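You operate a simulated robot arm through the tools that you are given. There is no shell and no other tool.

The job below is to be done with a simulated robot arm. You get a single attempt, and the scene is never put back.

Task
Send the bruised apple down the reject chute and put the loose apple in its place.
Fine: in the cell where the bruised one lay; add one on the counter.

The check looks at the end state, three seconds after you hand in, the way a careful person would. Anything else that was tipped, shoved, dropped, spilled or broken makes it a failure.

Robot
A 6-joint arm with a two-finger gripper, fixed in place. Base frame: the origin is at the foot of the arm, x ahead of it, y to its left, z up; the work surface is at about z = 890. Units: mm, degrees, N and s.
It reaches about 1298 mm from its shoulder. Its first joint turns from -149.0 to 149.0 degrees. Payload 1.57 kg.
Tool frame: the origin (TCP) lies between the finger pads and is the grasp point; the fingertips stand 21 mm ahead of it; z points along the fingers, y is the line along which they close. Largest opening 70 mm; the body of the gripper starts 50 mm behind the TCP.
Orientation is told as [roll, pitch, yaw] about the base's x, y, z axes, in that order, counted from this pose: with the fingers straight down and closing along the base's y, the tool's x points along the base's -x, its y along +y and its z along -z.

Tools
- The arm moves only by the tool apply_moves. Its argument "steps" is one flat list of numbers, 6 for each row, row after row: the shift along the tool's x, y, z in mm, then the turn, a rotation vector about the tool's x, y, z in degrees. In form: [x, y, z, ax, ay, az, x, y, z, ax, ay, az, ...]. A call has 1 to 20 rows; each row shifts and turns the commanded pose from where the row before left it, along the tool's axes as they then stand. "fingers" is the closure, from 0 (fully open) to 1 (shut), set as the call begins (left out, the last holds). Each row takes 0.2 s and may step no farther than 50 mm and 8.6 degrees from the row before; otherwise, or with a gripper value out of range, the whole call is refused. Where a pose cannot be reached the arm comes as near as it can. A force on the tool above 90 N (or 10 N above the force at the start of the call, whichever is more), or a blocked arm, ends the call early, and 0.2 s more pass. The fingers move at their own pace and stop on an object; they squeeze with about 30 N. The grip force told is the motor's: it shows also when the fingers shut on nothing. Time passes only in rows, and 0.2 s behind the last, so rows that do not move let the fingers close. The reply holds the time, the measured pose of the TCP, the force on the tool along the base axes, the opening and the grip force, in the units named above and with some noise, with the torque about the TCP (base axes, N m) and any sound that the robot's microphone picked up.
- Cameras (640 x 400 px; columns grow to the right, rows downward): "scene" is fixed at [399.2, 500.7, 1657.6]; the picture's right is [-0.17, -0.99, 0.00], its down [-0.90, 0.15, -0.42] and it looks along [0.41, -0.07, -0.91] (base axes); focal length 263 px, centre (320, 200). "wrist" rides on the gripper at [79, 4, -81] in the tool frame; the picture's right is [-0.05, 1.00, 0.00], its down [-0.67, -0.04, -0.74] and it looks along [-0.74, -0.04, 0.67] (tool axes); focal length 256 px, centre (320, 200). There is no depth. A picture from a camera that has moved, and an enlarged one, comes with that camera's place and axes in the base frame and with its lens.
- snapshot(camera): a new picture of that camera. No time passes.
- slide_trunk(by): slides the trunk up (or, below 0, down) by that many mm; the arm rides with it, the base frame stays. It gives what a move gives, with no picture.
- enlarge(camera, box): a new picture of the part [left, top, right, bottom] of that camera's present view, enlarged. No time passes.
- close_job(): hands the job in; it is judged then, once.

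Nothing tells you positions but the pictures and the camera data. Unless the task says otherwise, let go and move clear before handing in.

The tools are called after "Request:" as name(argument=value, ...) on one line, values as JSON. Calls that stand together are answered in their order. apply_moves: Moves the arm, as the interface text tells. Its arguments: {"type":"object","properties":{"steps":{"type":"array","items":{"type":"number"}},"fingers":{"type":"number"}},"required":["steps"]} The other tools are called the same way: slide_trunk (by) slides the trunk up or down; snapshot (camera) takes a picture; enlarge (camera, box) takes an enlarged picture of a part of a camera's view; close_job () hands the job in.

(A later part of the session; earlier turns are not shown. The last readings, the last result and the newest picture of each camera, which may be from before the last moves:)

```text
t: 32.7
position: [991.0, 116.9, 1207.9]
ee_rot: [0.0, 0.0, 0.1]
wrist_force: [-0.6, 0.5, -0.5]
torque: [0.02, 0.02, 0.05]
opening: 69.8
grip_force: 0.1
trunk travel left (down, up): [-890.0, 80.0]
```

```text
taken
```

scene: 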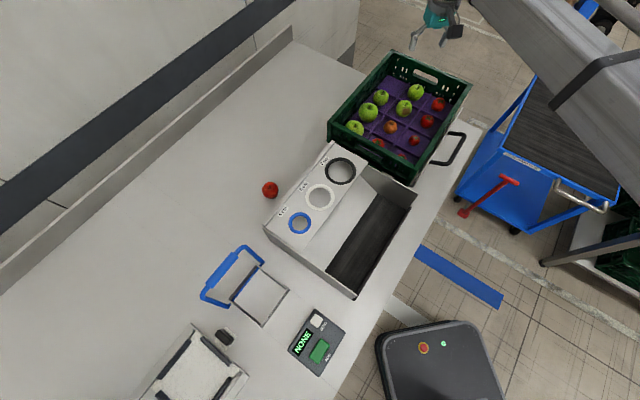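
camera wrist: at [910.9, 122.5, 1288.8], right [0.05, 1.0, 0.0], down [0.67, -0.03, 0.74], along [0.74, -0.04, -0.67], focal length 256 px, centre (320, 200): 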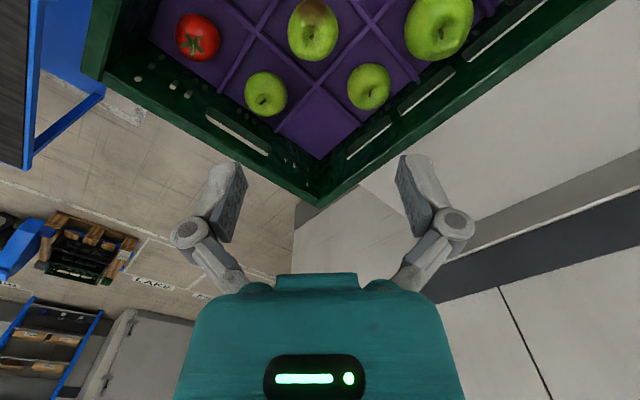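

Request:
slide_trunk(by=-110)

Request:
snapshot(camera="wrist")

Request:
snapshot(camera="scene")

```text
t: 34.2
position: [991.2, 117.0, 1097.8]
ee_rot: [0.1, 0.0, 0.1]
wrist_force: [0.2, 0.1, 0.8]
torque: [-0.02, 0.02, -0.01]
opening: 70.1
grip_force: 0.1
trunk travel left (down, up): [-780.0, 190.0]
```

```text
taken
camera wrist: at [910.9, 122.6, 1178.9], right [0.05, 1.0, 0.0], down [0.67, -0.04, 0.74], along [0.74, -0.04, -0.67], focal length 256 px, centre (320, 200)
```

wrist: 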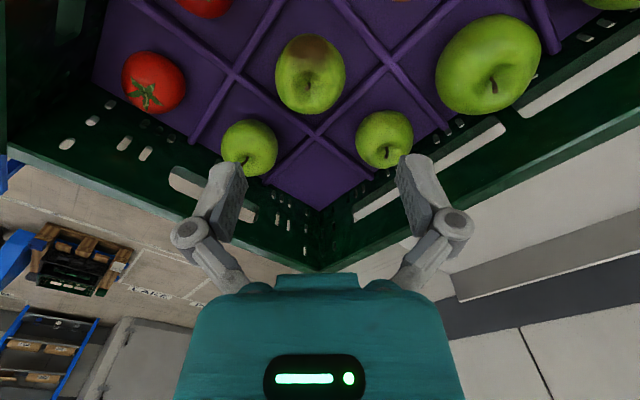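

```text
taken
```

scene: 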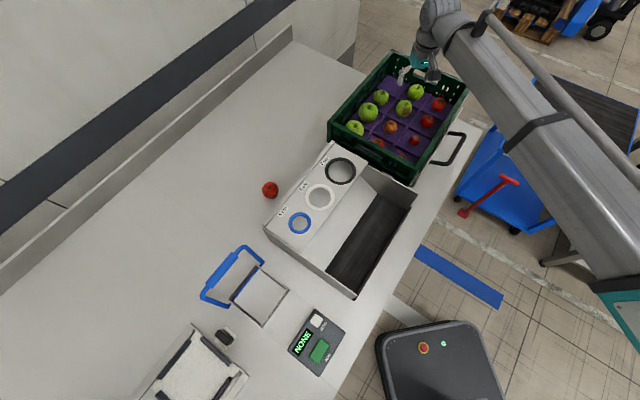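

Request:
apply_moves(steps=[1.5, -7, 0, 0, 0, 0, 0, 0, 0, 0, 0, 0])

Request:
slide_trunk(by=-55)

Request:
snapshot(camera="wrist")

Request:
snapshot(camera="scene")

```text
t: 34.8
position: [989.1, 109.9, 1097.6]
ee_rot: [0.0, 0.0, 0.0]
wrist_force: [0.2, 0.5, -0.2]
torque: [0.01, 0.0, -0.03]
opening: 70.1
grip_force: 0.0
trunk travel left (down, up): [-780.0, 190.0]
```

```text
t: 35.7
position: [988.8, 110.2, 1042.7]
ee_rot: [0.0, -0.1, -0.1]
wrist_force: [-0.6, 0.1, -0.1]
torque: [0.0, -0.01, 0.03]
opening: 69.8
grip_force: 0.1
trunk travel left (down, up): [-725.0, 245.0]
```

```text
taken
camera wrist: at [909.1, 115.3, 1123.9], right [0.05, 1.0, 0.0], down [0.67, -0.04, 0.74], along [0.74, -0.04, -0.67], focal length 256 px, centre (320, 200)
```

wrist: 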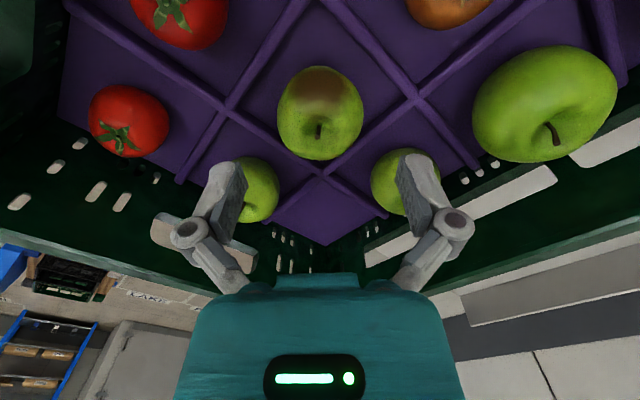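

```text
taken
```

scene: 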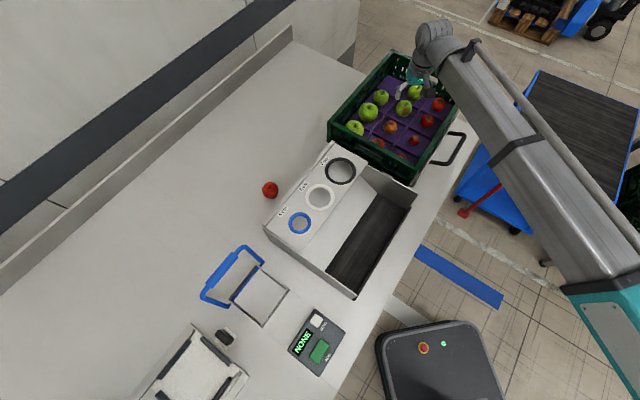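

The bruised apple is centred between the fingers, so I'll lower and grip it.

Request:
slide_trunk(by=-53)

Request:
snapshot(camera="wrist")

```text
t: 36.7
position: [988.9, 110.5, 989.8]
ee_rot: [0.0, 0.0, 0.0]
wrist_force: [0.7, -0.2, 0.4]
torque: [-0.01, 0.01, -0.03]
opening: 69.9
grip_force: 0.0
trunk travel left (down, up): [-672.0, 298.0]
```

```text
taken
camera wrist: at [909.1, 115.3, 1070.9], right [0.05, 1.0, 0.0], down [0.67, -0.04, 0.74], along [0.74, -0.04, -0.67], focal length 256 px, centre (320, 200)
```

wrist: 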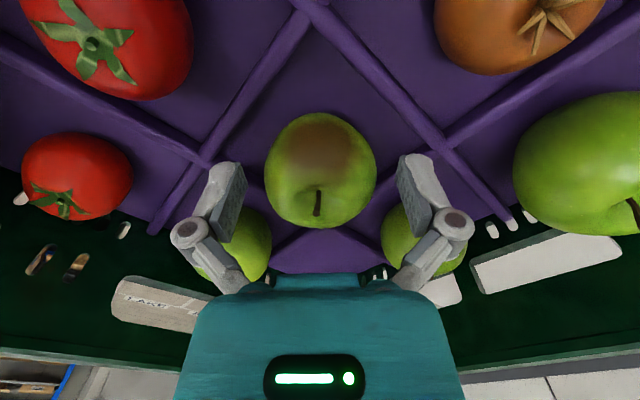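

Request:
apply_moves(steps=[3, 0, 0, 0, 0, 0, 0, 0, 0, 0, 0, 0])

Request:
apply_moves(steps=[0, 0, 0, 0, 0, 0, 0, 0, 0, 0, 0, 0, 0, 0, 0, 0, 0, 0, 0, 0, 0, 0, 0, 0], fingers=1)

Request:
snapshot(camera="wrist")

```text
t: 37.3
position: [985.9, 109.5, 991.0]
ee_rot: [0.0, 0.1, 0.0]
wrist_force: [0.4, -0.4, 0.1]
torque: [0.0, -0.01, 0.0]
opening: 69.8
grip_force: 0.1
trunk travel left (down, up): [-672.0, 298.0]
```

```text
t: 38.3
position: [986.2, 109.6, 990.0]
ee_rot: [0.0, 0.0, 0.0]
wrist_force: [0.9, 0.2, 5.3]
torque: [-0.02, -0.05, 0.01]
opening: 52.3
grip_force: 30.3
trunk travel left (down, up): [-672.0, 298.0]
```

```text
taken
camera wrist: at [906.0, 115.4, 1071.2], right [0.05, 1.0, 0.0], down [0.67, -0.04, 0.75], along [0.74, -0.04, -0.67], focal length 256 px, centre (320, 200)
```

wrist: 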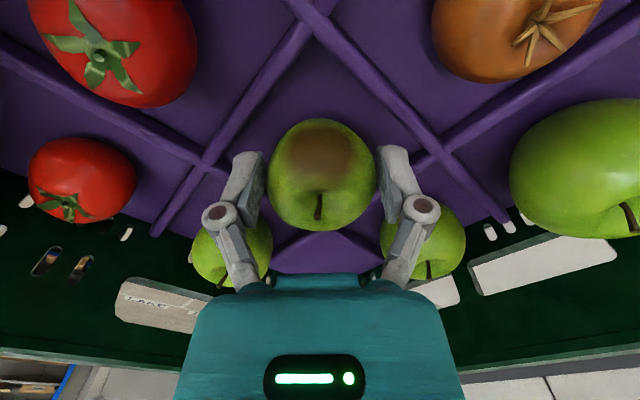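

The grip is firm at 52 mm. I'll lift it out.

Request:
slide_trunk(by=40)

Request:
snapshot(camera="wrist")

Request:
slide_trunk(by=180)

Request:
snapshot(camera="wrist")

Request:
snapshot(camera="scene")

```text
t: 39.1
position: [985.8, 109.5, 1029.9]
ee_rot: [0.0, 0.0, 0.0]
wrist_force: [0.1, -0.3, -0.5]
torque: [-0.01, -0.01, -0.01]
opening: 52.2
grip_force: 30.1
trunk travel left (down, up): [-712.0, 258.0]
```

```text
taken
camera wrist: at [906.6, 115.4, 1110.6], right [0.05, 1.0, 0.0], down [0.67, -0.04, 0.74], along [0.74, -0.04, -0.67], focal length 256 px, centre (320, 200)
```

wrist: 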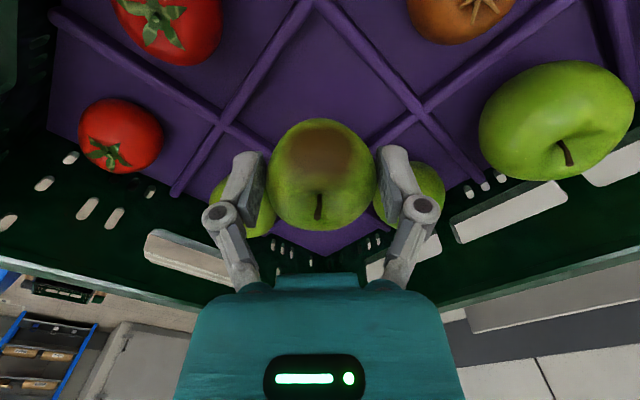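

```text
t: 41.1
position: [986.7, 110.5, 1210.3]
ee_rot: [0.0, 0.1, 0.0]
wrist_force: [0.1, -0.6, -2.0]
torque: [-0.01, 0.01, 0.0]
opening: 52.2
grip_force: 30.1
trunk travel left (down, up): [-892.0, 78.0]
```

```text
taken
camera wrist: at [906.5, 115.4, 1290.7], right [0.05, 1.0, 0.0], down [0.67, -0.04, 0.74], along [0.74, -0.04, -0.67], focal length 256 px, centre (320, 200)
```

wrist: 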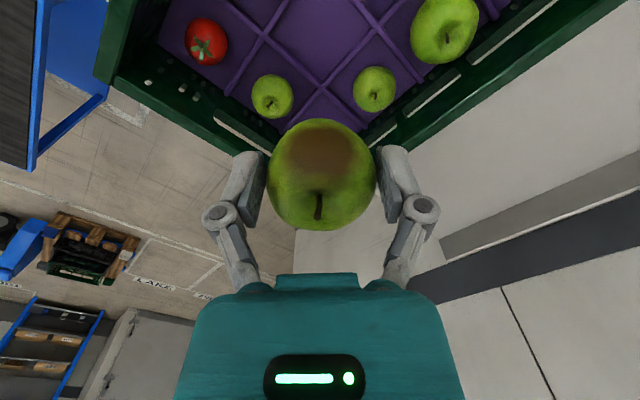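

```text
taken
```

scene: 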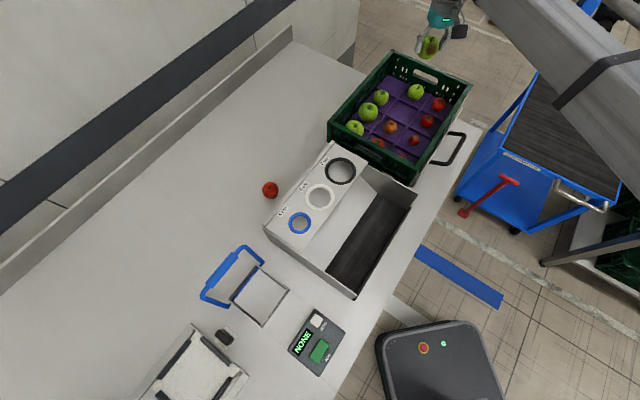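

The bruised apple is out of the crate. I'll carry it over the reject chute at about (487, 652).

Request:
apply_moves(steps=[29.4, 31.9, 0, 0, 0, 0, 29.4, 31.9, 0, 0, 0, 0, 29.4, 31.9, 0, 0, 0, 0, 29.4, 31.9, 0, 0, 0, 0, 29.4, 31.9, 0, 0, 0, 0, 29.4, 31.9, 0, 0, 0, 0, 29.4, 31.9, 0, 0, 0, 0, 29.4, 31.9, 0, 0, 0, 0, 29.4, 31.9, 0, 0, 0, 0, 29.4, 31.9, 0, 0, 0, 0, 29.4, 31.9, 0, 0, 0, 0, 29.4, 31.9, 0, 0, 0, 0, 29.4, 31.9, 0, 0, 0, 0, 29.4, 31.9, 0, 0, 0, 0, 29.4, 31.9, 0, 0, 0, 0, 29.4, 31.9, 0, 0, 0, 0, 29.4, 31.9, 0, 0, 0, 0, 0, 0, 0, 0, 0, 0])

Request:
snapshot(camera="wrist")

Request:
snapshot(camera="scene")

```text
t: 44.9
position: [486.1, 653.2, 1210.3]
ee_rot: [0.0, 0.0, 0.0]
wrist_force: [-0.2, -0.4, -0.3]
torque: [0.01, 0.02, -0.01]
opening: 52.2
grip_force: 30.0
trunk travel left (down, up): [-892.0, 78.0]
```

```text
taken
camera wrist: at [406.5, 658.3, 1290.9], right [0.05, 1.0, 0.0], down [0.67, -0.04, 0.74], along [0.74, -0.04, -0.67], focal length 256 px, centre (320, 200)
```

wrist: 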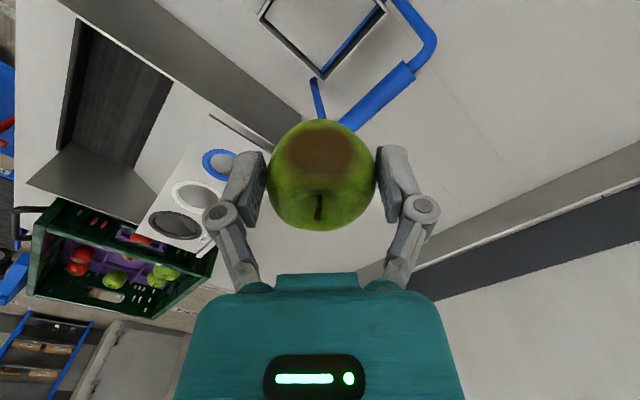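

```text
taken
```

scene: 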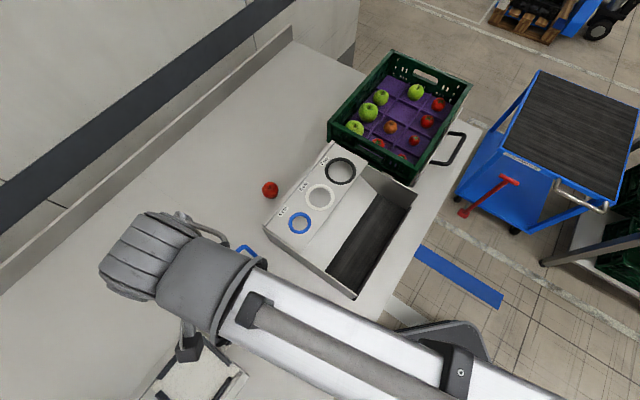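

Request:
apply_moves(steps=[2.6, -2.7, 0, 0, 0, 0])

Request:
slide_trunk(by=-200)

Request:
snapshot(camera="wrist")

Request:
snapshot(camera="scene")

```text
t: 45.3
position: [485.0, 649.8, 1209.5]
ee_rot: [0.0, -0.1, 0.0]
wrist_force: [0.2, 0.4, -0.7]
torque: [-0.01, 0.01, -0.05]
opening: 52.5
grip_force: 29.9
trunk travel left (down, up): [-892.0, 78.0]
```

```text
t: 47.5
position: [483.4, 650.0, 1010.8]
ee_rot: [-0.1, 0.0, 0.0]
wrist_force: [-0.6, 0.5, -0.5]
torque: [0.02, -0.01, 0.01]
opening: 52.3
grip_force: 29.4
trunk travel left (down, up): [-692.0, 278.0]
```

```text
taken
camera wrist: at [403.7, 655.5, 1091.0], right [0.05, 1.0, 0.0], down [0.67, -0.04, 0.74], along [0.74, -0.04, -0.67], focal length 256 px, centre (320, 200)
```

wrist: 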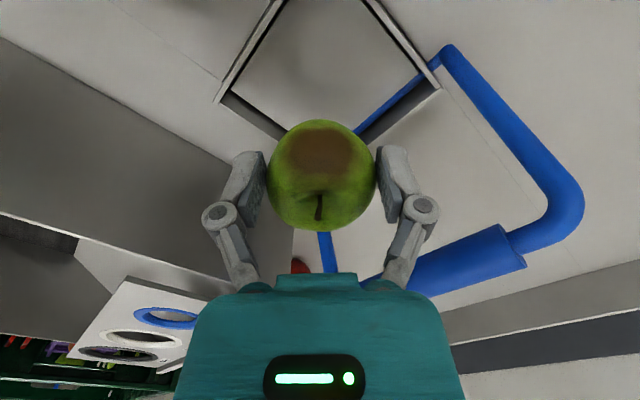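

```text
taken
```

scene: 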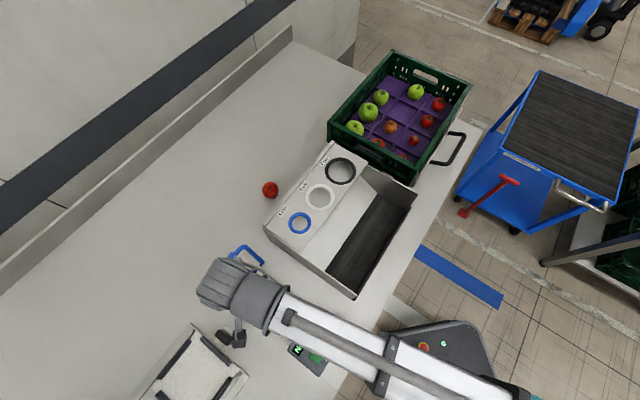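

Request:
slide_trunk(by=-68)

Request:
snapshot(camera="wrist")

Request:
slide_trunk(by=-8)

```text
t: 48.5
position: [483.8, 651.3, 943.0]
ee_rot: [0.0, 0.0, 0.0]
wrist_force: [-0.2, 0.9, -0.3]
torque: [-0.02, 0.01, -0.04]
opening: 52.1
grip_force: 29.5
trunk travel left (down, up): [-624.0, 346.0]
```

```text
taken
camera wrist: at [403.7, 655.5, 1023.0], right [0.05, 1.0, 0.0], down [0.67, -0.04, 0.74], along [0.74, -0.04, -0.67], focal length 256 px, centre (320, 200)
```

wrist: 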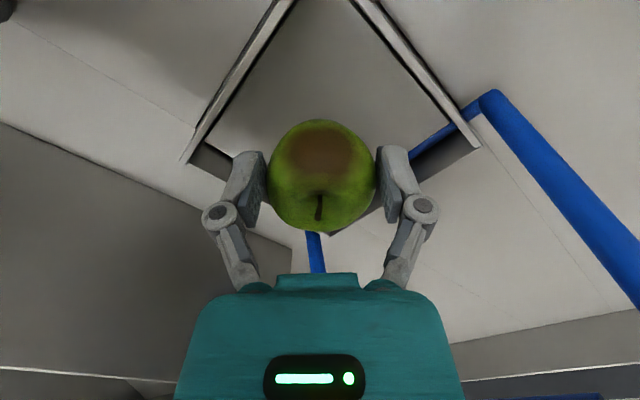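

```text
t: 49.1
position: [482.9, 650.3, 934.4]
ee_rot: [0.1, 0.0, 0.0]
wrist_force: [0.6, 0.4, -0.9]
torque: [-0.02, -0.02, -0.01]
opening: 52.3
grip_force: 29.8
trunk travel left (down, up): [-616.0, 354.0]
```

Request:
slide_trunk(by=-4)

Request:
slide_trunk(by=-3)

Request:
slide_trunk(by=-3)

Request:
snapshot(camera="wrist")

```text
t: 49.6
position: [482.7, 650.3, 930.6]
ee_rot: [0.1, -0.1, 0.0]
wrist_force: [2.0, -0.5, 3.7]
torque: [0.05, -0.07, 0.02]
opening: 52.2
grip_force: 30.0
trunk travel left (down, up): [-612.0, 358.0]
```

```text
t: 50.1
position: [483.4, 649.4, 926.9]
ee_rot: [0.0, 0.0, 0.0]
wrist_force: [1.0, 1.1, 3.1]
torque: [0.05, -0.06, 0.03]
opening: 52.1
grip_force: 29.5
trunk travel left (down, up): [-609.0, 361.0]
```

```text
t: 50.7
position: [484.1, 650.3, 924.9]
ee_rot: [0.0, 0.0, 0.0]
wrist_force: [0.9, 1.0, 4.9]
torque: [0.08, -0.08, 0.03]
opening: 52.3
grip_force: 30.2
trunk travel left (down, up): [-606.0, 364.0]
```

```text
taken
camera wrist: at [403.5, 655.3, 1005.1], right [0.05, 1.0, 0.0], down [0.67, -0.04, 0.74], along [0.74, -0.04, -0.67], focal length 256 px, centre (320, 200)
```

wrist: 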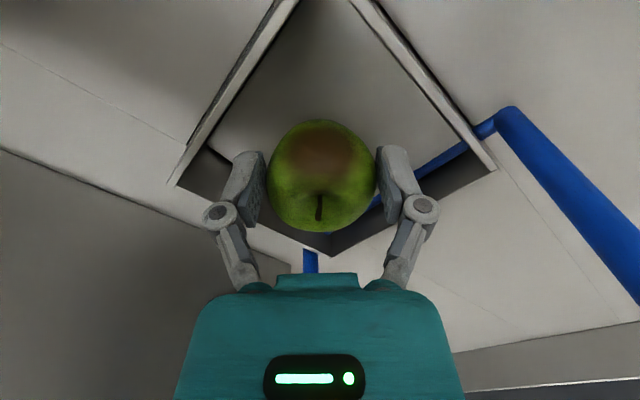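

The apple is pressing lightly on the sprung flap. I'll ease up to a light contact and release it.

Request:
slide_trunk(by=4)

Request:
apply_moves(steps=[0, 0, 0, 0, 0, 0, 0, 0, 0, 0, 0, 0, 0, 0, 0, 0, 0, 0], fingers=0.1)

Request:
snapshot(camera="wrist")

```text
t: 51.2
position: [483.1, 649.8, 929.2]
ee_rot: [-0.1, 0.0, 0.0]
wrist_force: [-0.9, -0.5, 4.5]
torque: [0.04, -0.04, 0.02]
opening: 52.4
grip_force: 30.0
trunk travel left (down, up): [-610.0, 360.0]
```

```text
t: 52.0
position: [482.7, 650.5, 929.2]
ee_rot: [-0.1, 0.1, -0.1]
wrist_force: [0.6, 0.6, 0.6]
torque: [0.01, -0.01, -0.04]
opening: 62.9
grip_force: 0.0
trunk travel left (down, up): [-610.0, 360.0]
```

```text
taken
camera wrist: at [403.7, 655.5, 1008.9], right [0.05, 1.0, 0.0], down [0.67, -0.04, 0.74], along [0.74, -0.04, -0.67], focal length 256 px, centre (320, 200)
```

wrist: 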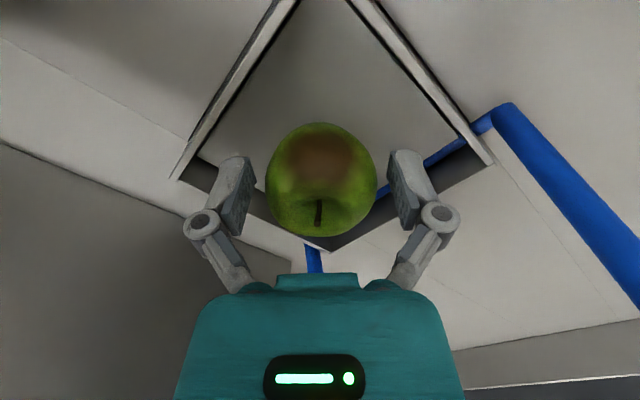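

The apple is resting on the flap, so I'll rise and go back to the handle.

Request:
slide_trunk(by=180)

Request:
snapshot(camera="wrist")

Request:
apply_moves(steps=[-12.2, 12.1, 0, 0, 0, 7.7, -10.4, 13.6, 0, 0, 0, 7.7, -8.5, 14.9, 0, 0, 0, 7.7, -6.4, 15.9, 0, 0, 0, 7.7, -4.2, 16.6, 0, 0, 0, 7.7, 0, 0, 0, 0, 0, 7.7, 0, 0, 0, 0, 0, 0], fingers=0)

Request:
snapshot(camera="wrist")

Request:
snapshot(camera="scene")

```text
t: 54.0
position: [482.4, 649.9, 1108.4]
ee_rot: [0.0, 0.0, 0.0]
wrist_force: [0.1, 1.1, -0.8]
torque: [0.01, -0.01, 0.01]
opening: 63.1
grip_force: 0.1
trunk travel left (down, up): [-790.0, 180.0]
```

```text
taken
camera wrist: at [403.8, 655.6, 1188.8], right [0.05, 1.0, 0.0], down [0.67, -0.04, 0.74], along [0.74, -0.04, -0.67], focal length 256 px, centre (320, 200)
```

wrist: 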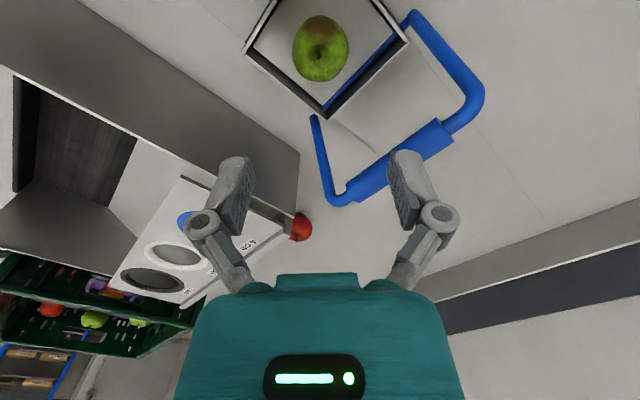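

```text
t: 55.6
position: [545.1, 711.4, 1107.8]
ee_rot: [0.0, 0.0, -46.2]
wrist_force: [0.1, -0.2, -0.4]
torque: [-0.02, 0.01, 0.01]
opening: 69.9
grip_force: 0.0
trunk travel left (down, up): [-790.0, 180.0]
```

```text
taken
camera wrist: at [492.5, 771.6, 1188.9], right [0.76, 0.65, 0.0], down [0.43, -0.51, 0.74], along [0.49, -0.57, -0.67], focal length 256 px, centre (320, 200)
```

wrist: 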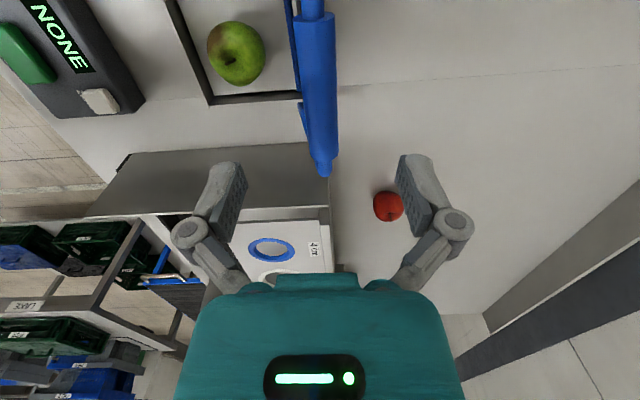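

```text
taken
```

scene: 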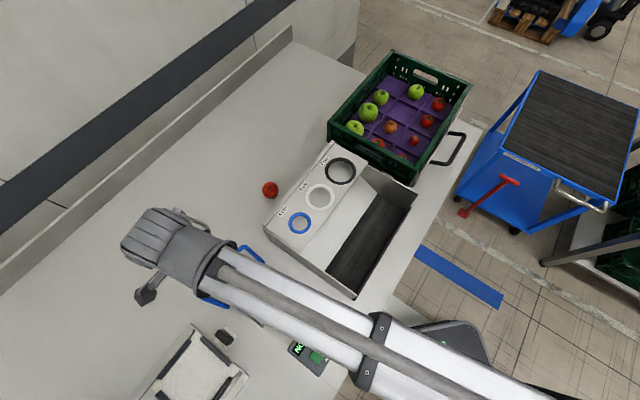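

Request:
slide_trunk(by=-105)

Request:
apply_moves(steps=[0, 0, 0, 0, 0, 0, 0, 0, 0, 0, 0, 0, 0, -10, 0, 0, 0, 0, 0, -10, 0, 0, 0, 0, 0, -10, 0, 0, 0, 0, 0, -10, 0, 0, 0, 0, 0, -10, 0, 0, 0, 0, 0, -10, 0, 0, 0, 0, 0, -10, 0, 0, 0, 0, 0, -10, 0, 0, 0, 0, 0, -10, 0, 0, 0, 0], fingers=0.45)

Request:
snapshot(camera="wrist")

```text
t: 57.0
position: [543.9, 710.2, 1003.9]
ee_rot: [0.0, 0.1, -46.1]
wrist_force: [-0.4, 0.3, 0.5]
torque: [0.07, -0.02, 0.0]
opening: 70.1
grip_force: 0.0
trunk travel left (down, up): [-685.0, 285.0]
```

```text
t: 59.4
position: [479.8, 647.4, 1004.4]
ee_rot: [0.1, 0.0, -46.2]
wrist_force: [1.0, 0.4, -0.2]
torque: [-0.06, 0.01, 0.0]
opening: 39.3
grip_force: 1.1
trunk travel left (down, up): [-685.0, 285.0]
```

```text
taken
camera wrist: at [427.4, 709.3, 1084.1], right [0.76, 0.65, 0.0], down [0.44, -0.51, 0.74], along [0.49, -0.56, -0.67], focal length 256 px, centre (320, 200)
```

wrist: 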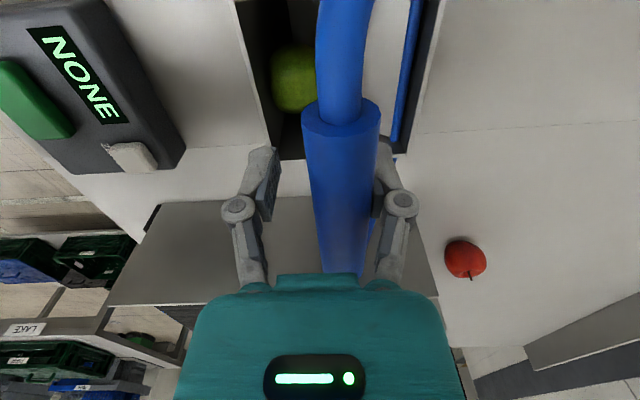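

The apple has slid into the dark opening at the front of the flap. I'll keep pulling so it drops all the way.

Request:
slide_trunk(by=-14)

Request:
apply_moves(steps=[0, -6, 0, 0, 0, 0, 0, -6, 0, 0, 0, 0, 0, -6, 0, 0, 0, 0])

Request:
slide_trunk(by=-18)

Request:
apply_moves(steps=[0, -6, 0, 0, 0, 0, 0, -6, 0, 0, 0, 0, 0, -6, 0, 0, 0, 0])

Request:
snapshot(camera="wrist")

```text
t: 60.0
position: [481.1, 647.8, 989.1]
ee_rot: [0.0, 0.1, -46.2]
wrist_force: [-0.3, 1.2, -0.3]
torque: [-0.02, 0.0, 0.03]
opening: 38.3
grip_force: 0.0
trunk travel left (down, up): [-671.0, 299.0]
```

```text
t: 60.8
position: [466.9, 636.6, 989.2]
ee_rot: [0.1, 0.0, -46.2]
wrist_force: [3.7, 3.9, -7.6]
torque: [-0.15, 0.22, 0.05]
opening: 40.1
grip_force: 1.6
trunk travel left (down, up): [-671.0, 299.0]
```

```text
t: 61.4
position: [467.0, 635.7, 970.5]
ee_rot: [0.0, 0.0, -46.2]
wrist_force: [0.7, 0.9, -0.5]
torque: [-0.04, 0.06, 0.01]
opening: 38.9
grip_force: 0.5
trunk travel left (down, up): [-653.0, 317.0]
```

```text
t: 62.2
position: [454.0, 623.5, 971.9]
ee_rot: [0.0, 0.0, -46.2]
wrist_force: [1.8, 1.3, -0.4]
torque: [-0.04, 0.05, -0.03]
opening: 39.4
grip_force: 0.6
trunk travel left (down, up): [-653.0, 317.0]
```

```text
taken
camera wrist: at [401.8, 684.6, 1051.9], right [0.76, 0.65, 0.0], down [0.44, -0.51, 0.74], along [0.49, -0.56, -0.67], focal length 256 px, centre (320, 200)
```

wrist: 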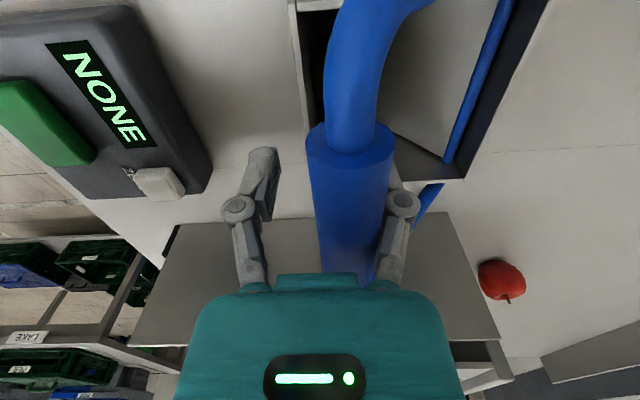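

Request:
apply_moves(steps=[0, -6, 0, 0, 0, 0, 0, -4, 0, 0, 0, 0, 0, 0, 0, 0, 0, 0, 0, 0, 0, 0, 0, 0, 0, 0, 0, 0, 0, 0])

Request:
snapshot(camera="wrist")

Request:
snapshot(camera="scene")

```text
t: 63.4
position: [449.5, 618.1, 969.5]
ee_rot: [-0.1, 0.0, -46.2]
wrist_force: [12.6, 6.0, -12.3]
torque: [-0.25, 0.5, 0.01]
opening: 43.3
grip_force: 3.4
trunk travel left (down, up): [-653.0, 317.0]
```

```text
taken
camera wrist: at [396.0, 679.2, 1050.4], right [0.76, 0.65, 0.0], down [0.44, -0.5, 0.75], along [0.49, -0.57, -0.67], focal length 256 px, centre (320, 200)
```

wrist: 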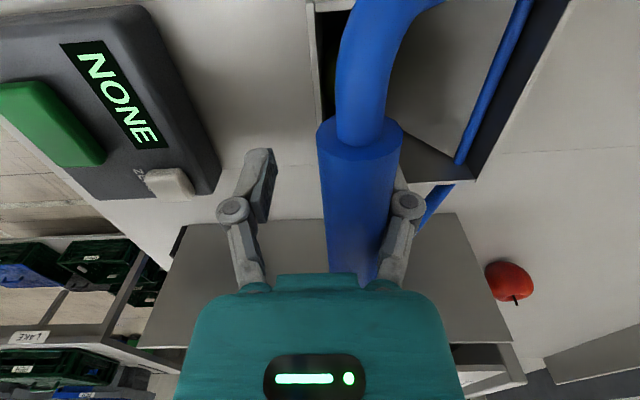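

```text
taken
```

scene: 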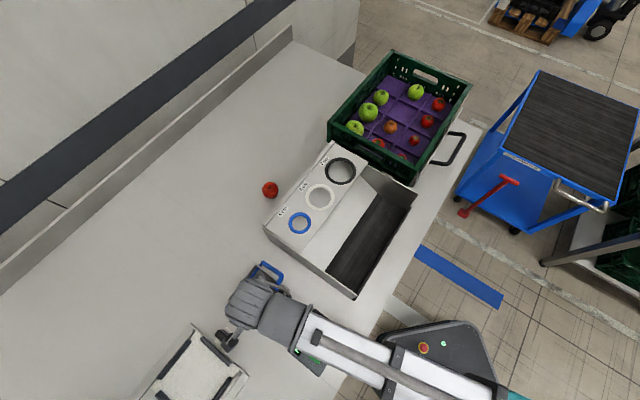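

Request:
enlarge(camera="wrist", box=[290, 0, 400, 110])

```text
3.64 times, centred on (345, 55) of wrist
camera zoom: at [396.0, 679.2, 1050.4], right [0.76, 0.65, 0.0], down [0.44, -0.5, 0.75], along [0.49, -0.57, -0.67], focal length 931 px, centre (229, 727)
```

zoom: 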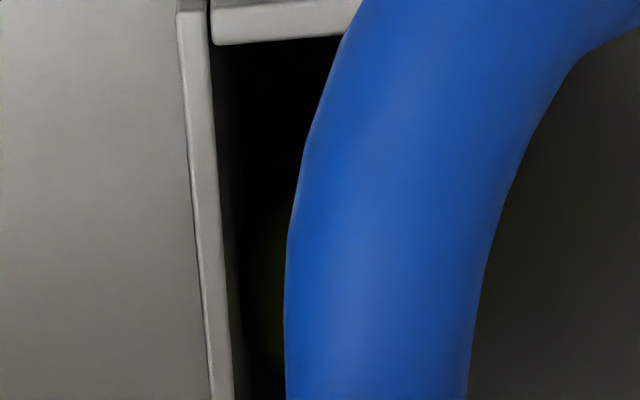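

The dim green in the slot suggests the apple is still lodged at the flap edge. I'll open the flap further.

Request:
slide_trunk(by=-12)

Request:
apply_moves(steps=[0, -5, 0, 0, 0, 0, 0, -5, 0, 0, 0, 0, 0, -4, 0, 0, 0, 0])

Request:
slide_trunk(by=-14)

Request:
apply_moves(steps=[0, -4, 0, 0, 0, 0, 0, -4, 0, 0, 0, 0, 0, 0, 0, 0, 0, 0])

Request:
snapshot(camera="wrist")

Request:
snapshot(camera="scene")

```text
t: 64.0
position: [444.3, 614.4, 960.5]
ee_rot: [-0.1, 0.1, -46.1]
wrist_force: [-0.1, -0.5, -0.2]
torque: [0.01, 0.06, 0.0]
opening: 38.5
grip_force: 0.1
trunk travel left (down, up): [-641.0, 329.0]
```

```text
t: 64.8
position: [439.9, 608.7, 957.0]
ee_rot: [0.1, 0.0, -46.2]
wrist_force: [13.2, 11.5, -12.4]
torque: [-0.35, 0.58, 0.09]
opening: 45.0
grip_force: 4.9
trunk travel left (down, up): [-641.0, 329.0]
```

```text
t: 65.5
position: [435.3, 608.4, 945.2]
ee_rot: [0.0, 0.0, -46.2]
wrist_force: [1.2, 1.2, 1.2]
torque: [-0.06, 0.04, 0.04]
opening: 39.7
grip_force: 0.8
trunk travel left (down, up): [-627.0, 343.0]
```

```text
t: 66.3
position: [431.8, 603.4, 944.8]
ee_rot: [0.0, -0.1, -46.2]
wrist_force: [7.4, 10.7, -6.5]
torque: [-0.27, 0.37, 0.17]
opening: 44.2
grip_force: 3.9
trunk travel left (down, up): [-627.0, 343.0]
```

```text
taken
camera wrist: at [379.6, 664.4, 1024.8], right [0.76, 0.65, 0.0], down [0.44, -0.51, 0.74], along [0.49, -0.56, -0.67], focal length 256 px, centre (320, 200)
```

wrist: 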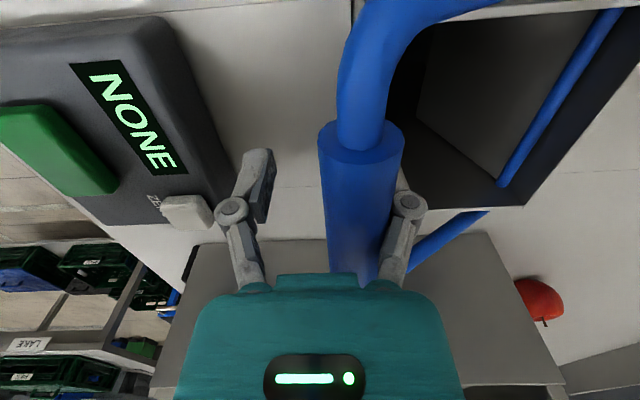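

```text
taken
```

scene: 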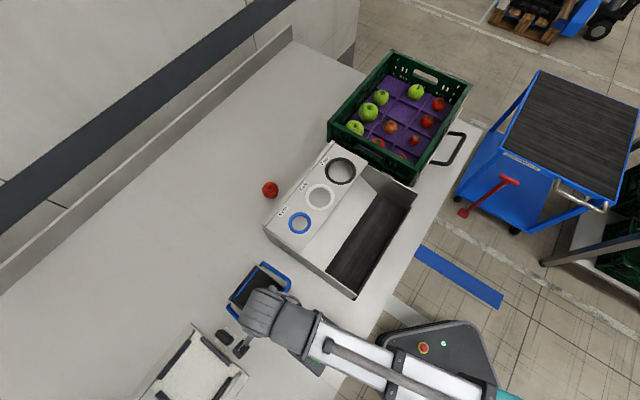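

Request:
enlarge(camera="scene", box=[220, 255, 300, 335])

Request:
enlarge(camera="wrist", box=[320, 0, 640, 220])

```text
5.00 times, centred on (260, 295) of scene
camera zoom: at [399.2, 500.7, 1657.6], right [-0.17, -0.99, 0.0], down [-0.9, 0.15, -0.42], along [0.41, -0.07, -0.91], focal length 1313 px, centre (620, -275)
```

zoom: 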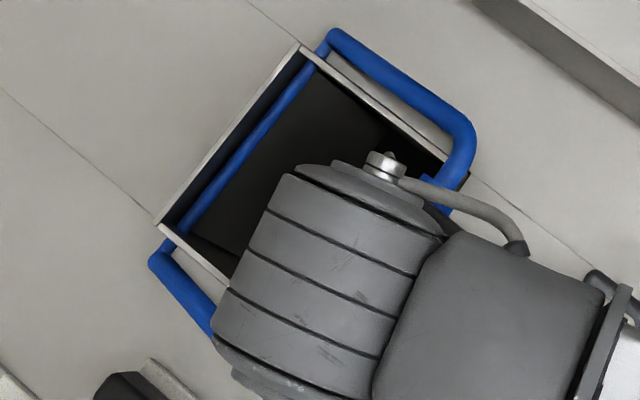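

```text
1.82 times, centred on (480, 110) of wrist
camera zoom: at [379.6, 664.4, 1024.8], right [0.76, 0.65, 0.0], down [0.44, -0.51, 0.74], along [0.49, -0.56, -0.67], focal length 465 px, centre (29, 364)
```

zoom: 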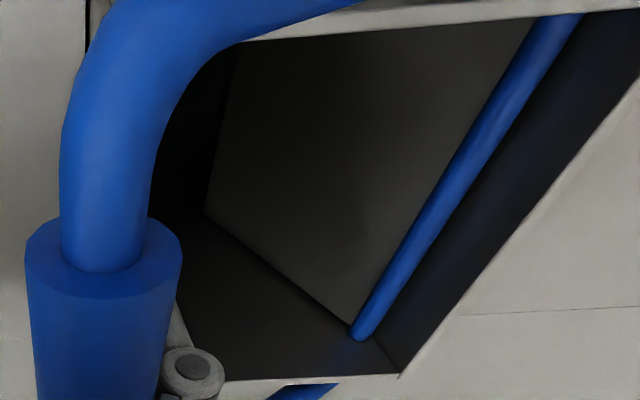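

Request:
apply_moves(steps=[0, -3, 0, 0, 0, 0, 0, -3, 0, 0, 0, 0, 0, 0, 0, 0, 0, 0, 0, 0, 0, 0, 0, 0])

Request:
enlarge(camera="wrist", box=[320, 0, 640, 220])

Request:
apply_moves(steps=[0, 4, 0, 0, 0, 0, 0, 4, 0, 0, 0, 0, 0, 4, 0, 0, 0, 0, 0, 4, 0, 0, 0, 0], fingers=0.2)

Request:
slide_trunk(by=28)

Request:
apply_moves(steps=[0, 6, 0, 0, 0, 0, 0, 6, 0, 0, 0, 0, 0, 6, 0, 0, 0, 0, 0, 6, 0, 0, 0, 0])

Request:
slide_trunk(by=28)

Request:
snapshot(camera="wrist")

```text
t: 67.3
position: [429.2, 601.2, 942.3]
ee_rot: [-0.1, 0.0, -46.2]
wrist_force: [24.6, 20.5, -19.2]
torque: [-0.77, 0.88, 0.11]
opening: 50.4
grip_force: 9.0
trunk travel left (down, up): [-627.0, 343.0]
```

```text
1.82 times, centred on (480, 110) of wrist
camera zoom: at [377.1, 662.1, 1023.0], right [0.76, 0.65, 0.0], down [0.44, -0.51, 0.75], along [0.49, -0.57, -0.67], focal length 465 px, centre (29, 364)
```

zoom: 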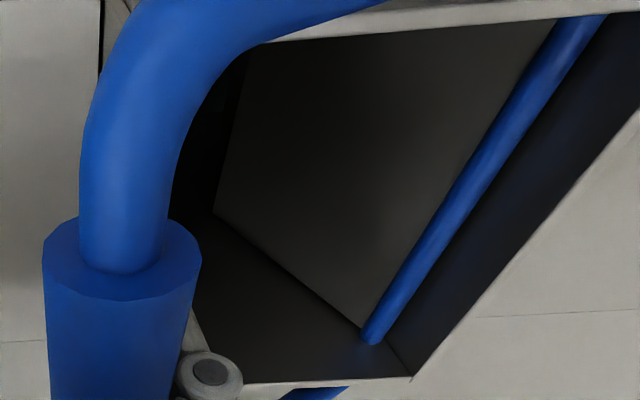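

```text
t: 68.3
position: [437.9, 608.4, 946.0]
ee_rot: [-0.1, 0.0, -46.2]
wrist_force: [1.2, 1.6, 1.0]
torque: [-0.03, 0.03, 0.01]
opening: 56.5
grip_force: 0.5
trunk travel left (down, up): [-627.0, 343.0]
```

```text
t: 69.0
position: [437.7, 610.1, 973.4]
ee_rot: [-0.2, 0.0, -46.2]
wrist_force: [4.5, 3.9, -2.3]
torque: [-0.06, 0.07, 0.03]
opening: 59.2
grip_force: 1.9
trunk travel left (down, up): [-655.0, 315.0]
```

```text
t: 70.0
position: [454.5, 625.8, 973.1]
ee_rot: [0.0, 0.0, -46.2]
wrist_force: [2.0, 1.3, 0.6]
torque: [-0.04, 0.01, 0.04]
opening: 56.8
grip_force: 1.0
trunk travel left (down, up): [-655.0, 315.0]
```

```text
t: 70.7
position: [455.0, 625.2, 1002.7]
ee_rot: [-0.1, -0.1, -46.2]
wrist_force: [1.1, 2.1, 0.7]
torque: [0.03, -0.01, 0.0]
opening: 57.6
grip_force: 1.1
trunk travel left (down, up): [-683.0, 287.0]
```

```text
taken
camera wrist: at [402.1, 686.9, 1082.2], right [0.76, 0.65, 0.0], down [0.44, -0.5, 0.74], along [0.49, -0.56, -0.67], focal length 256 px, centre (320, 200)
```

wrist: 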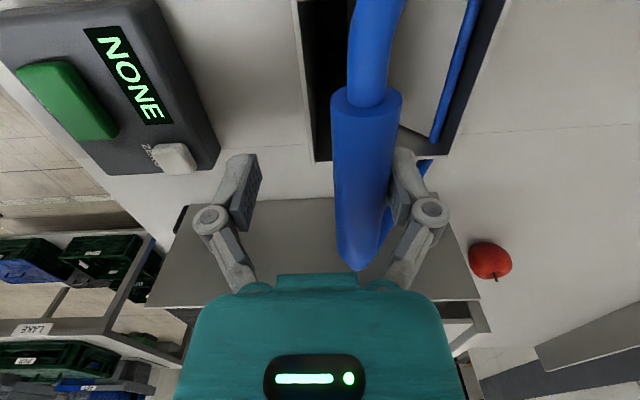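

The slot looks empty, so I think the apple went down. I'll let the handle return under control.

Request:
apply_moves(steps=[0, 10, 0, 0, 0, 0, 0, 10, 0, 0, 0, 0, 0, 10, 0, 0, 0, 0, 0, 10, 0, 0, 0, 0, 0, 10, 0, 0, 0, 0, 0, 10, 0, 0, 0, 0, 0, 10, 0, 0, 0, 0, 0, 10, 0, 0, 0, 0, 0, 10, 0, 0, 0, 0, 0, 10, 0, 0, 0, 0, 0, 10, 0, 0, 0, 0, 0, 8, 0, 0, 0, 0])

Request:
snapshot(camera="wrist")

Request:
slide_trunk(by=200)

Request:
snapshot(camera="wrist")

Request:
snapshot(camera="scene")

```text
t: 73.3
position: [541.4, 708.0, 1002.3]
ee_rot: [-0.1, 0.0, -46.3]
wrist_force: [-0.6, 0.1, -0.1]
torque: [0.01, -0.04, -0.03]
opening: 56.1
grip_force: 0.0
trunk travel left (down, up): [-683.0, 287.0]
```

```text
taken
camera wrist: at [488.0, 769.7, 1081.9], right [0.76, 0.65, 0.0], down [0.44, -0.51, 0.74], along [0.49, -0.56, -0.67], focal length 256 px, centre (320, 200)
```

wrist: 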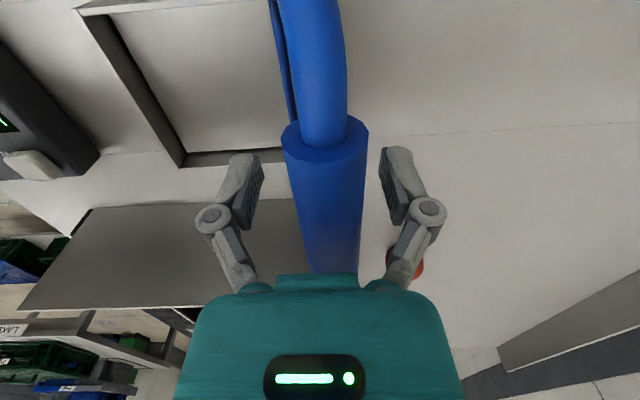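

```text
t: 75.5
position: [540.2, 708.0, 1201.2]
ee_rot: [0.2, -0.1, -46.3]
wrist_force: [0.7, -0.4, -0.3]
torque: [-0.01, 0.0, 0.04]
opening: 56.1
grip_force: 0.1
trunk travel left (down, up): [-883.0, 87.0]
```

```text
taken
camera wrist: at [488.0, 769.7, 1281.8], right [0.76, 0.65, 0.0], down [0.44, -0.51, 0.74], along [0.49, -0.56, -0.67], focal length 256 px, centre (320, 200)
```

wrist: 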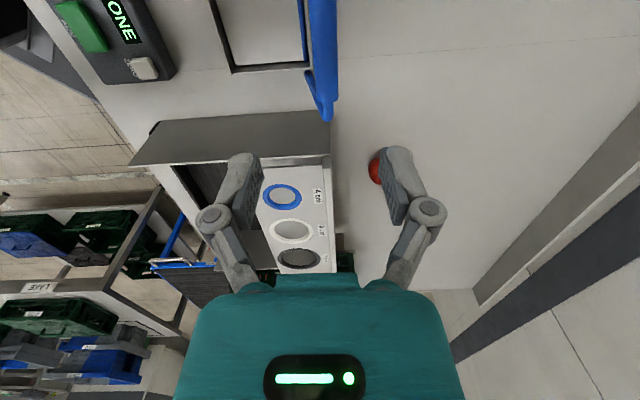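

```text
taken
```

scene: 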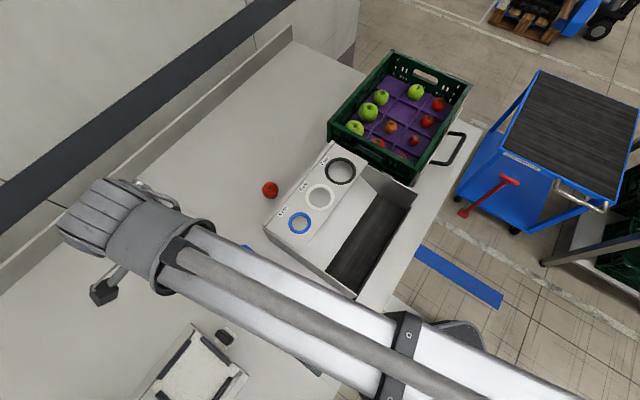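

The flap is closed and empty. Next is the loose red apple near (794, 594, 914). The boom sits about 150 mm or more above the TCP, so it clears the sizer, whose top is about 996. I'll go above the apple and keep yaw -46 so the camera stays off the sizer.

Request:
apply_moves(steps=[-43, 17.5, 0, 0, 0, 0, -43, 17.5, 0, 0, 0, 0, -43, 17.5, 0, 0, 0, 0, -43, 17.5, 0, 0, 0, 0, -43, 17.5, 0, 0, 0, 0, -43, 17.5, 0, 0, 0, 0, 0, 0, 0, 0, 0, 0], fingers=0)

Request:
slide_trunk(by=-90)

Request:
snapshot(camera="wrist")

Request:
snapshot(camera="scene")

```text
t: 77.1
position: [793.9, 595.6, 1201.4]
ee_rot: [0.0, 0.0, -46.2]
wrist_force: [0.5, -1.2, 0.5]
torque: [-0.01, -0.03, 0.05]
opening: 70.0
grip_force: 0.0
trunk travel left (down, up): [-883.0, 87.0]
```

```text
t: 78.3
position: [795.4, 596.0, 1111.6]
ee_rot: [0.0, 0.0, -46.1]
wrist_force: [0.9, -0.2, -1.2]
torque: [0.02, 0.0, 0.01]
opening: 70.0
grip_force: 0.2
trunk travel left (down, up): [-793.0, 177.0]
```

```text
taken
camera wrist: at [742.2, 657.8, 1192.0], right [0.76, 0.65, 0.0], down [0.44, -0.51, 0.74], along [0.49, -0.56, -0.67], focal length 256 px, centre (320, 200)
```

wrist: 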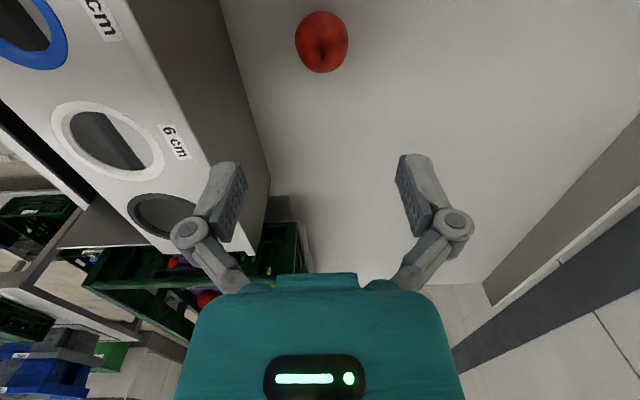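

```text
taken
```

scene: 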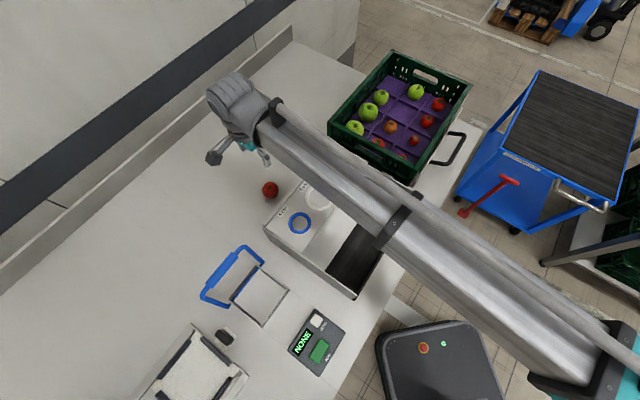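

Request:
slide_trunk(by=-110)

Request:
snapshot(camera="wrist")

Request:
snapshot(camera="scene")

```text
t: 79.8
position: [794.5, 596.7, 1001.9]
ee_rot: [-0.1, -0.1, -46.3]
wrist_force: [-0.2, 0.2, -0.8]
torque: [-0.05, 0.01, 0.02]
opening: 70.2
grip_force: 0.0
trunk travel left (down, up): [-683.0, 287.0]
```

```text
taken
camera wrist: at [742.2, 657.8, 1082.0], right [0.76, 0.65, 0.0], down [0.44, -0.51, 0.74], along [0.49, -0.56, -0.67], focal length 256 px, centre (320, 200)
```

wrist: 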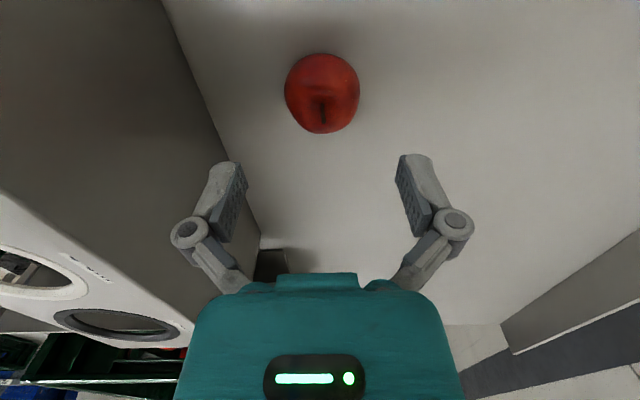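

```text
taken
```

scene: 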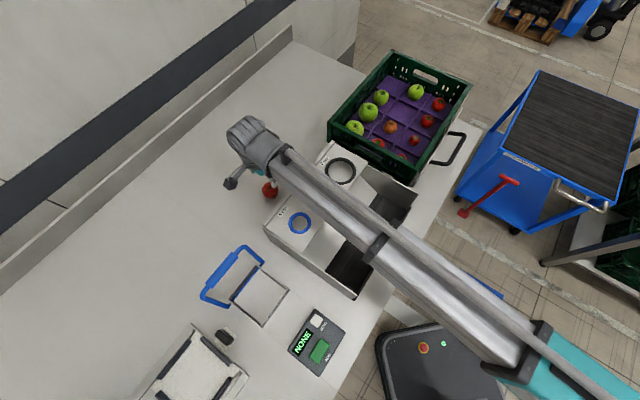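

Request:
apply_moves(steps=[-2, 1, 0, 0, 0, 0])

Request:
slide_trunk(by=-50)

Request:
snapshot(camera="scene")

Request:
slide_trunk(by=-32)

Request:
snapshot(camera="wrist")

Request:
snapshot(camera="scene")

```text
t: 80.2
position: [797.1, 595.2, 1000.9]
ee_rot: [0.0, -0.1, -46.2]
wrist_force: [0.5, -0.2, 0.5]
torque: [-0.01, -0.02, 0.02]
opening: 70.1
grip_force: 0.1
trunk travel left (down, up): [-683.0, 287.0]
```

```text
t: 81.1
position: [795.7, 594.9, 951.5]
ee_rot: [0.0, -0.1, -46.1]
wrist_force: [0.0, -0.1, 0.6]
torque: [0.01, 0.02, 0.03]
opening: 70.1
grip_force: 0.1
trunk travel left (down, up): [-633.0, 337.0]
```

```text
taken
```

scene: 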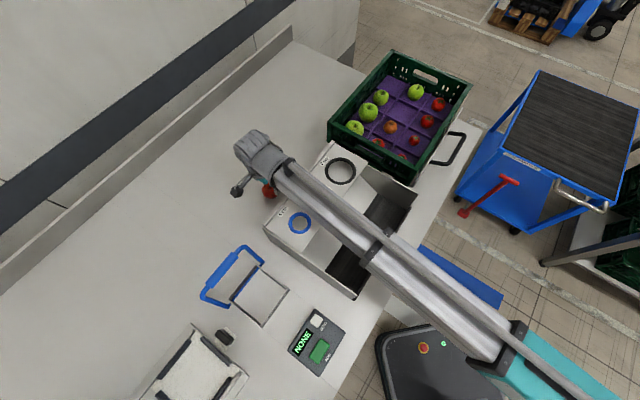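

```text
t: 81.8
position: [796.9, 595.1, 920.3]
ee_rot: [0.0, 0.0, -46.2]
wrist_force: [-0.6, 0.5, 0.1]
torque: [0.03, 0.01, 0.02]
opening: 70.0
grip_force: 0.0
trunk travel left (down, up): [-601.0, 369.0]
```

```text
taken
camera wrist: at [744.4, 656.7, 999.9], right [0.76, 0.65, 0.0], down [0.44, -0.51, 0.74], along [0.49, -0.56, -0.67], focal length 256 px, centre (320, 200)
```

wrist: 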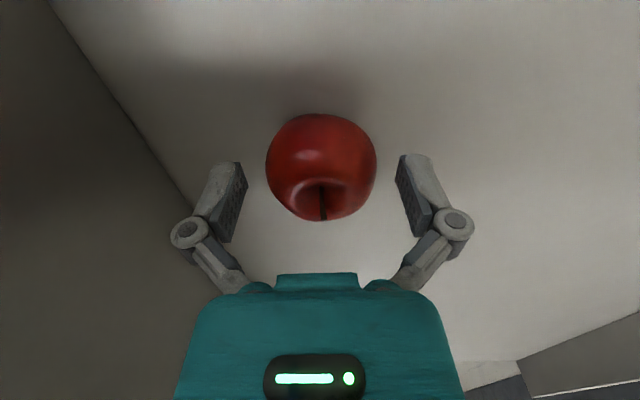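

```text
taken
```

scene: 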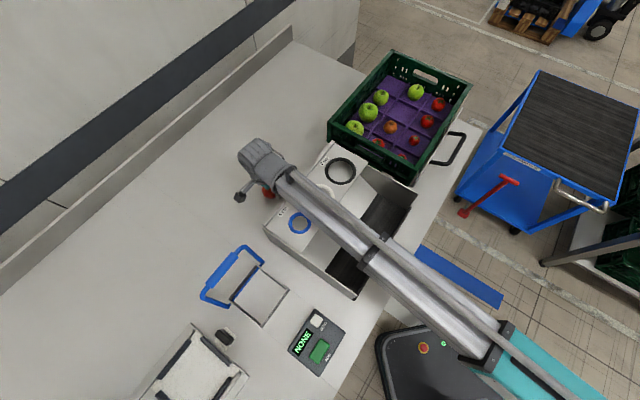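

The red fruit has a stem and a dimple, so it's an apple, and it's centred. I'll grip it.

Request:
slide_trunk(by=-3)

Request:
apply_moves(steps=[2.5, 0, 0, 0, 0, 0])

Request:
apply_moves(steps=[0, 0, 0, 0, 0, 0, 0, 0, 0, 0, 0, 0, 0, 0, 0, 0, 0, 0, 0, 0, 0, 0, 0, 0], fingers=1)

Request:
slide_trunk(by=30)

Request:
snapshot(camera="wrist")

```text
t: 82.4
position: [796.8, 595.2, 917.3]
ee_rot: [0.0, 0.0, -46.3]
wrist_force: [0.9, 0.9, 0.2]
torque: [-0.04, -0.02, 0.01]
opening: 70.1
grip_force: 0.1
trunk travel left (down, up): [-598.0, 372.0]
```

```text
t: 82.8
position: [794.4, 596.8, 915.8]
ee_rot: [0.0, 0.1, -46.2]
wrist_force: [0.3, 0.6, 0.0]
torque: [0.01, 0.01, 0.0]
opening: 70.5
grip_force: 0.1
trunk travel left (down, up): [-598.0, 372.0]
```

```text
t: 83.8
position: [795.5, 596.7, 916.9]
ee_rot: [0.0, 0.0, -46.2]
wrist_force: [0.5, 0.2, 3.3]
torque: [0.06, -0.08, 0.03]
opening: 52.2
grip_force: 29.4
trunk travel left (down, up): [-598.0, 372.0]
```

```text
t: 84.5
position: [795.0, 597.6, 946.0]
ee_rot: [0.0, 0.0, -46.3]
wrist_force: [0.8, 0.4, 0.0]
torque: [0.0, 0.0, 0.0]
opening: 52.3
grip_force: 30.2
trunk travel left (down, up): [-628.0, 342.0]
```

```text
taken
camera wrist: at [742.6, 658.8, 1026.7], right [0.76, 0.65, 0.0], down [0.44, -0.51, 0.74], along [0.49, -0.56, -0.67], focal length 256 px, centre (320, 200)
```

wrist: 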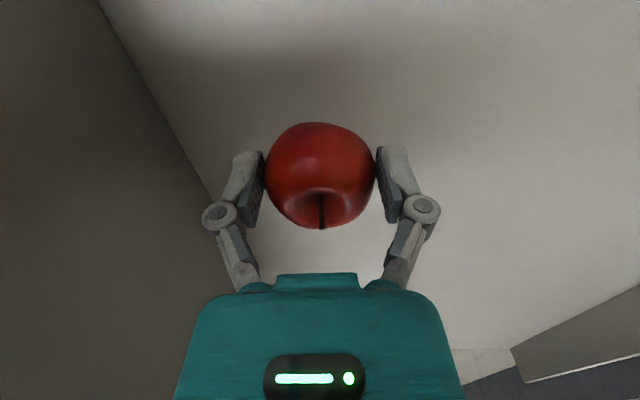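

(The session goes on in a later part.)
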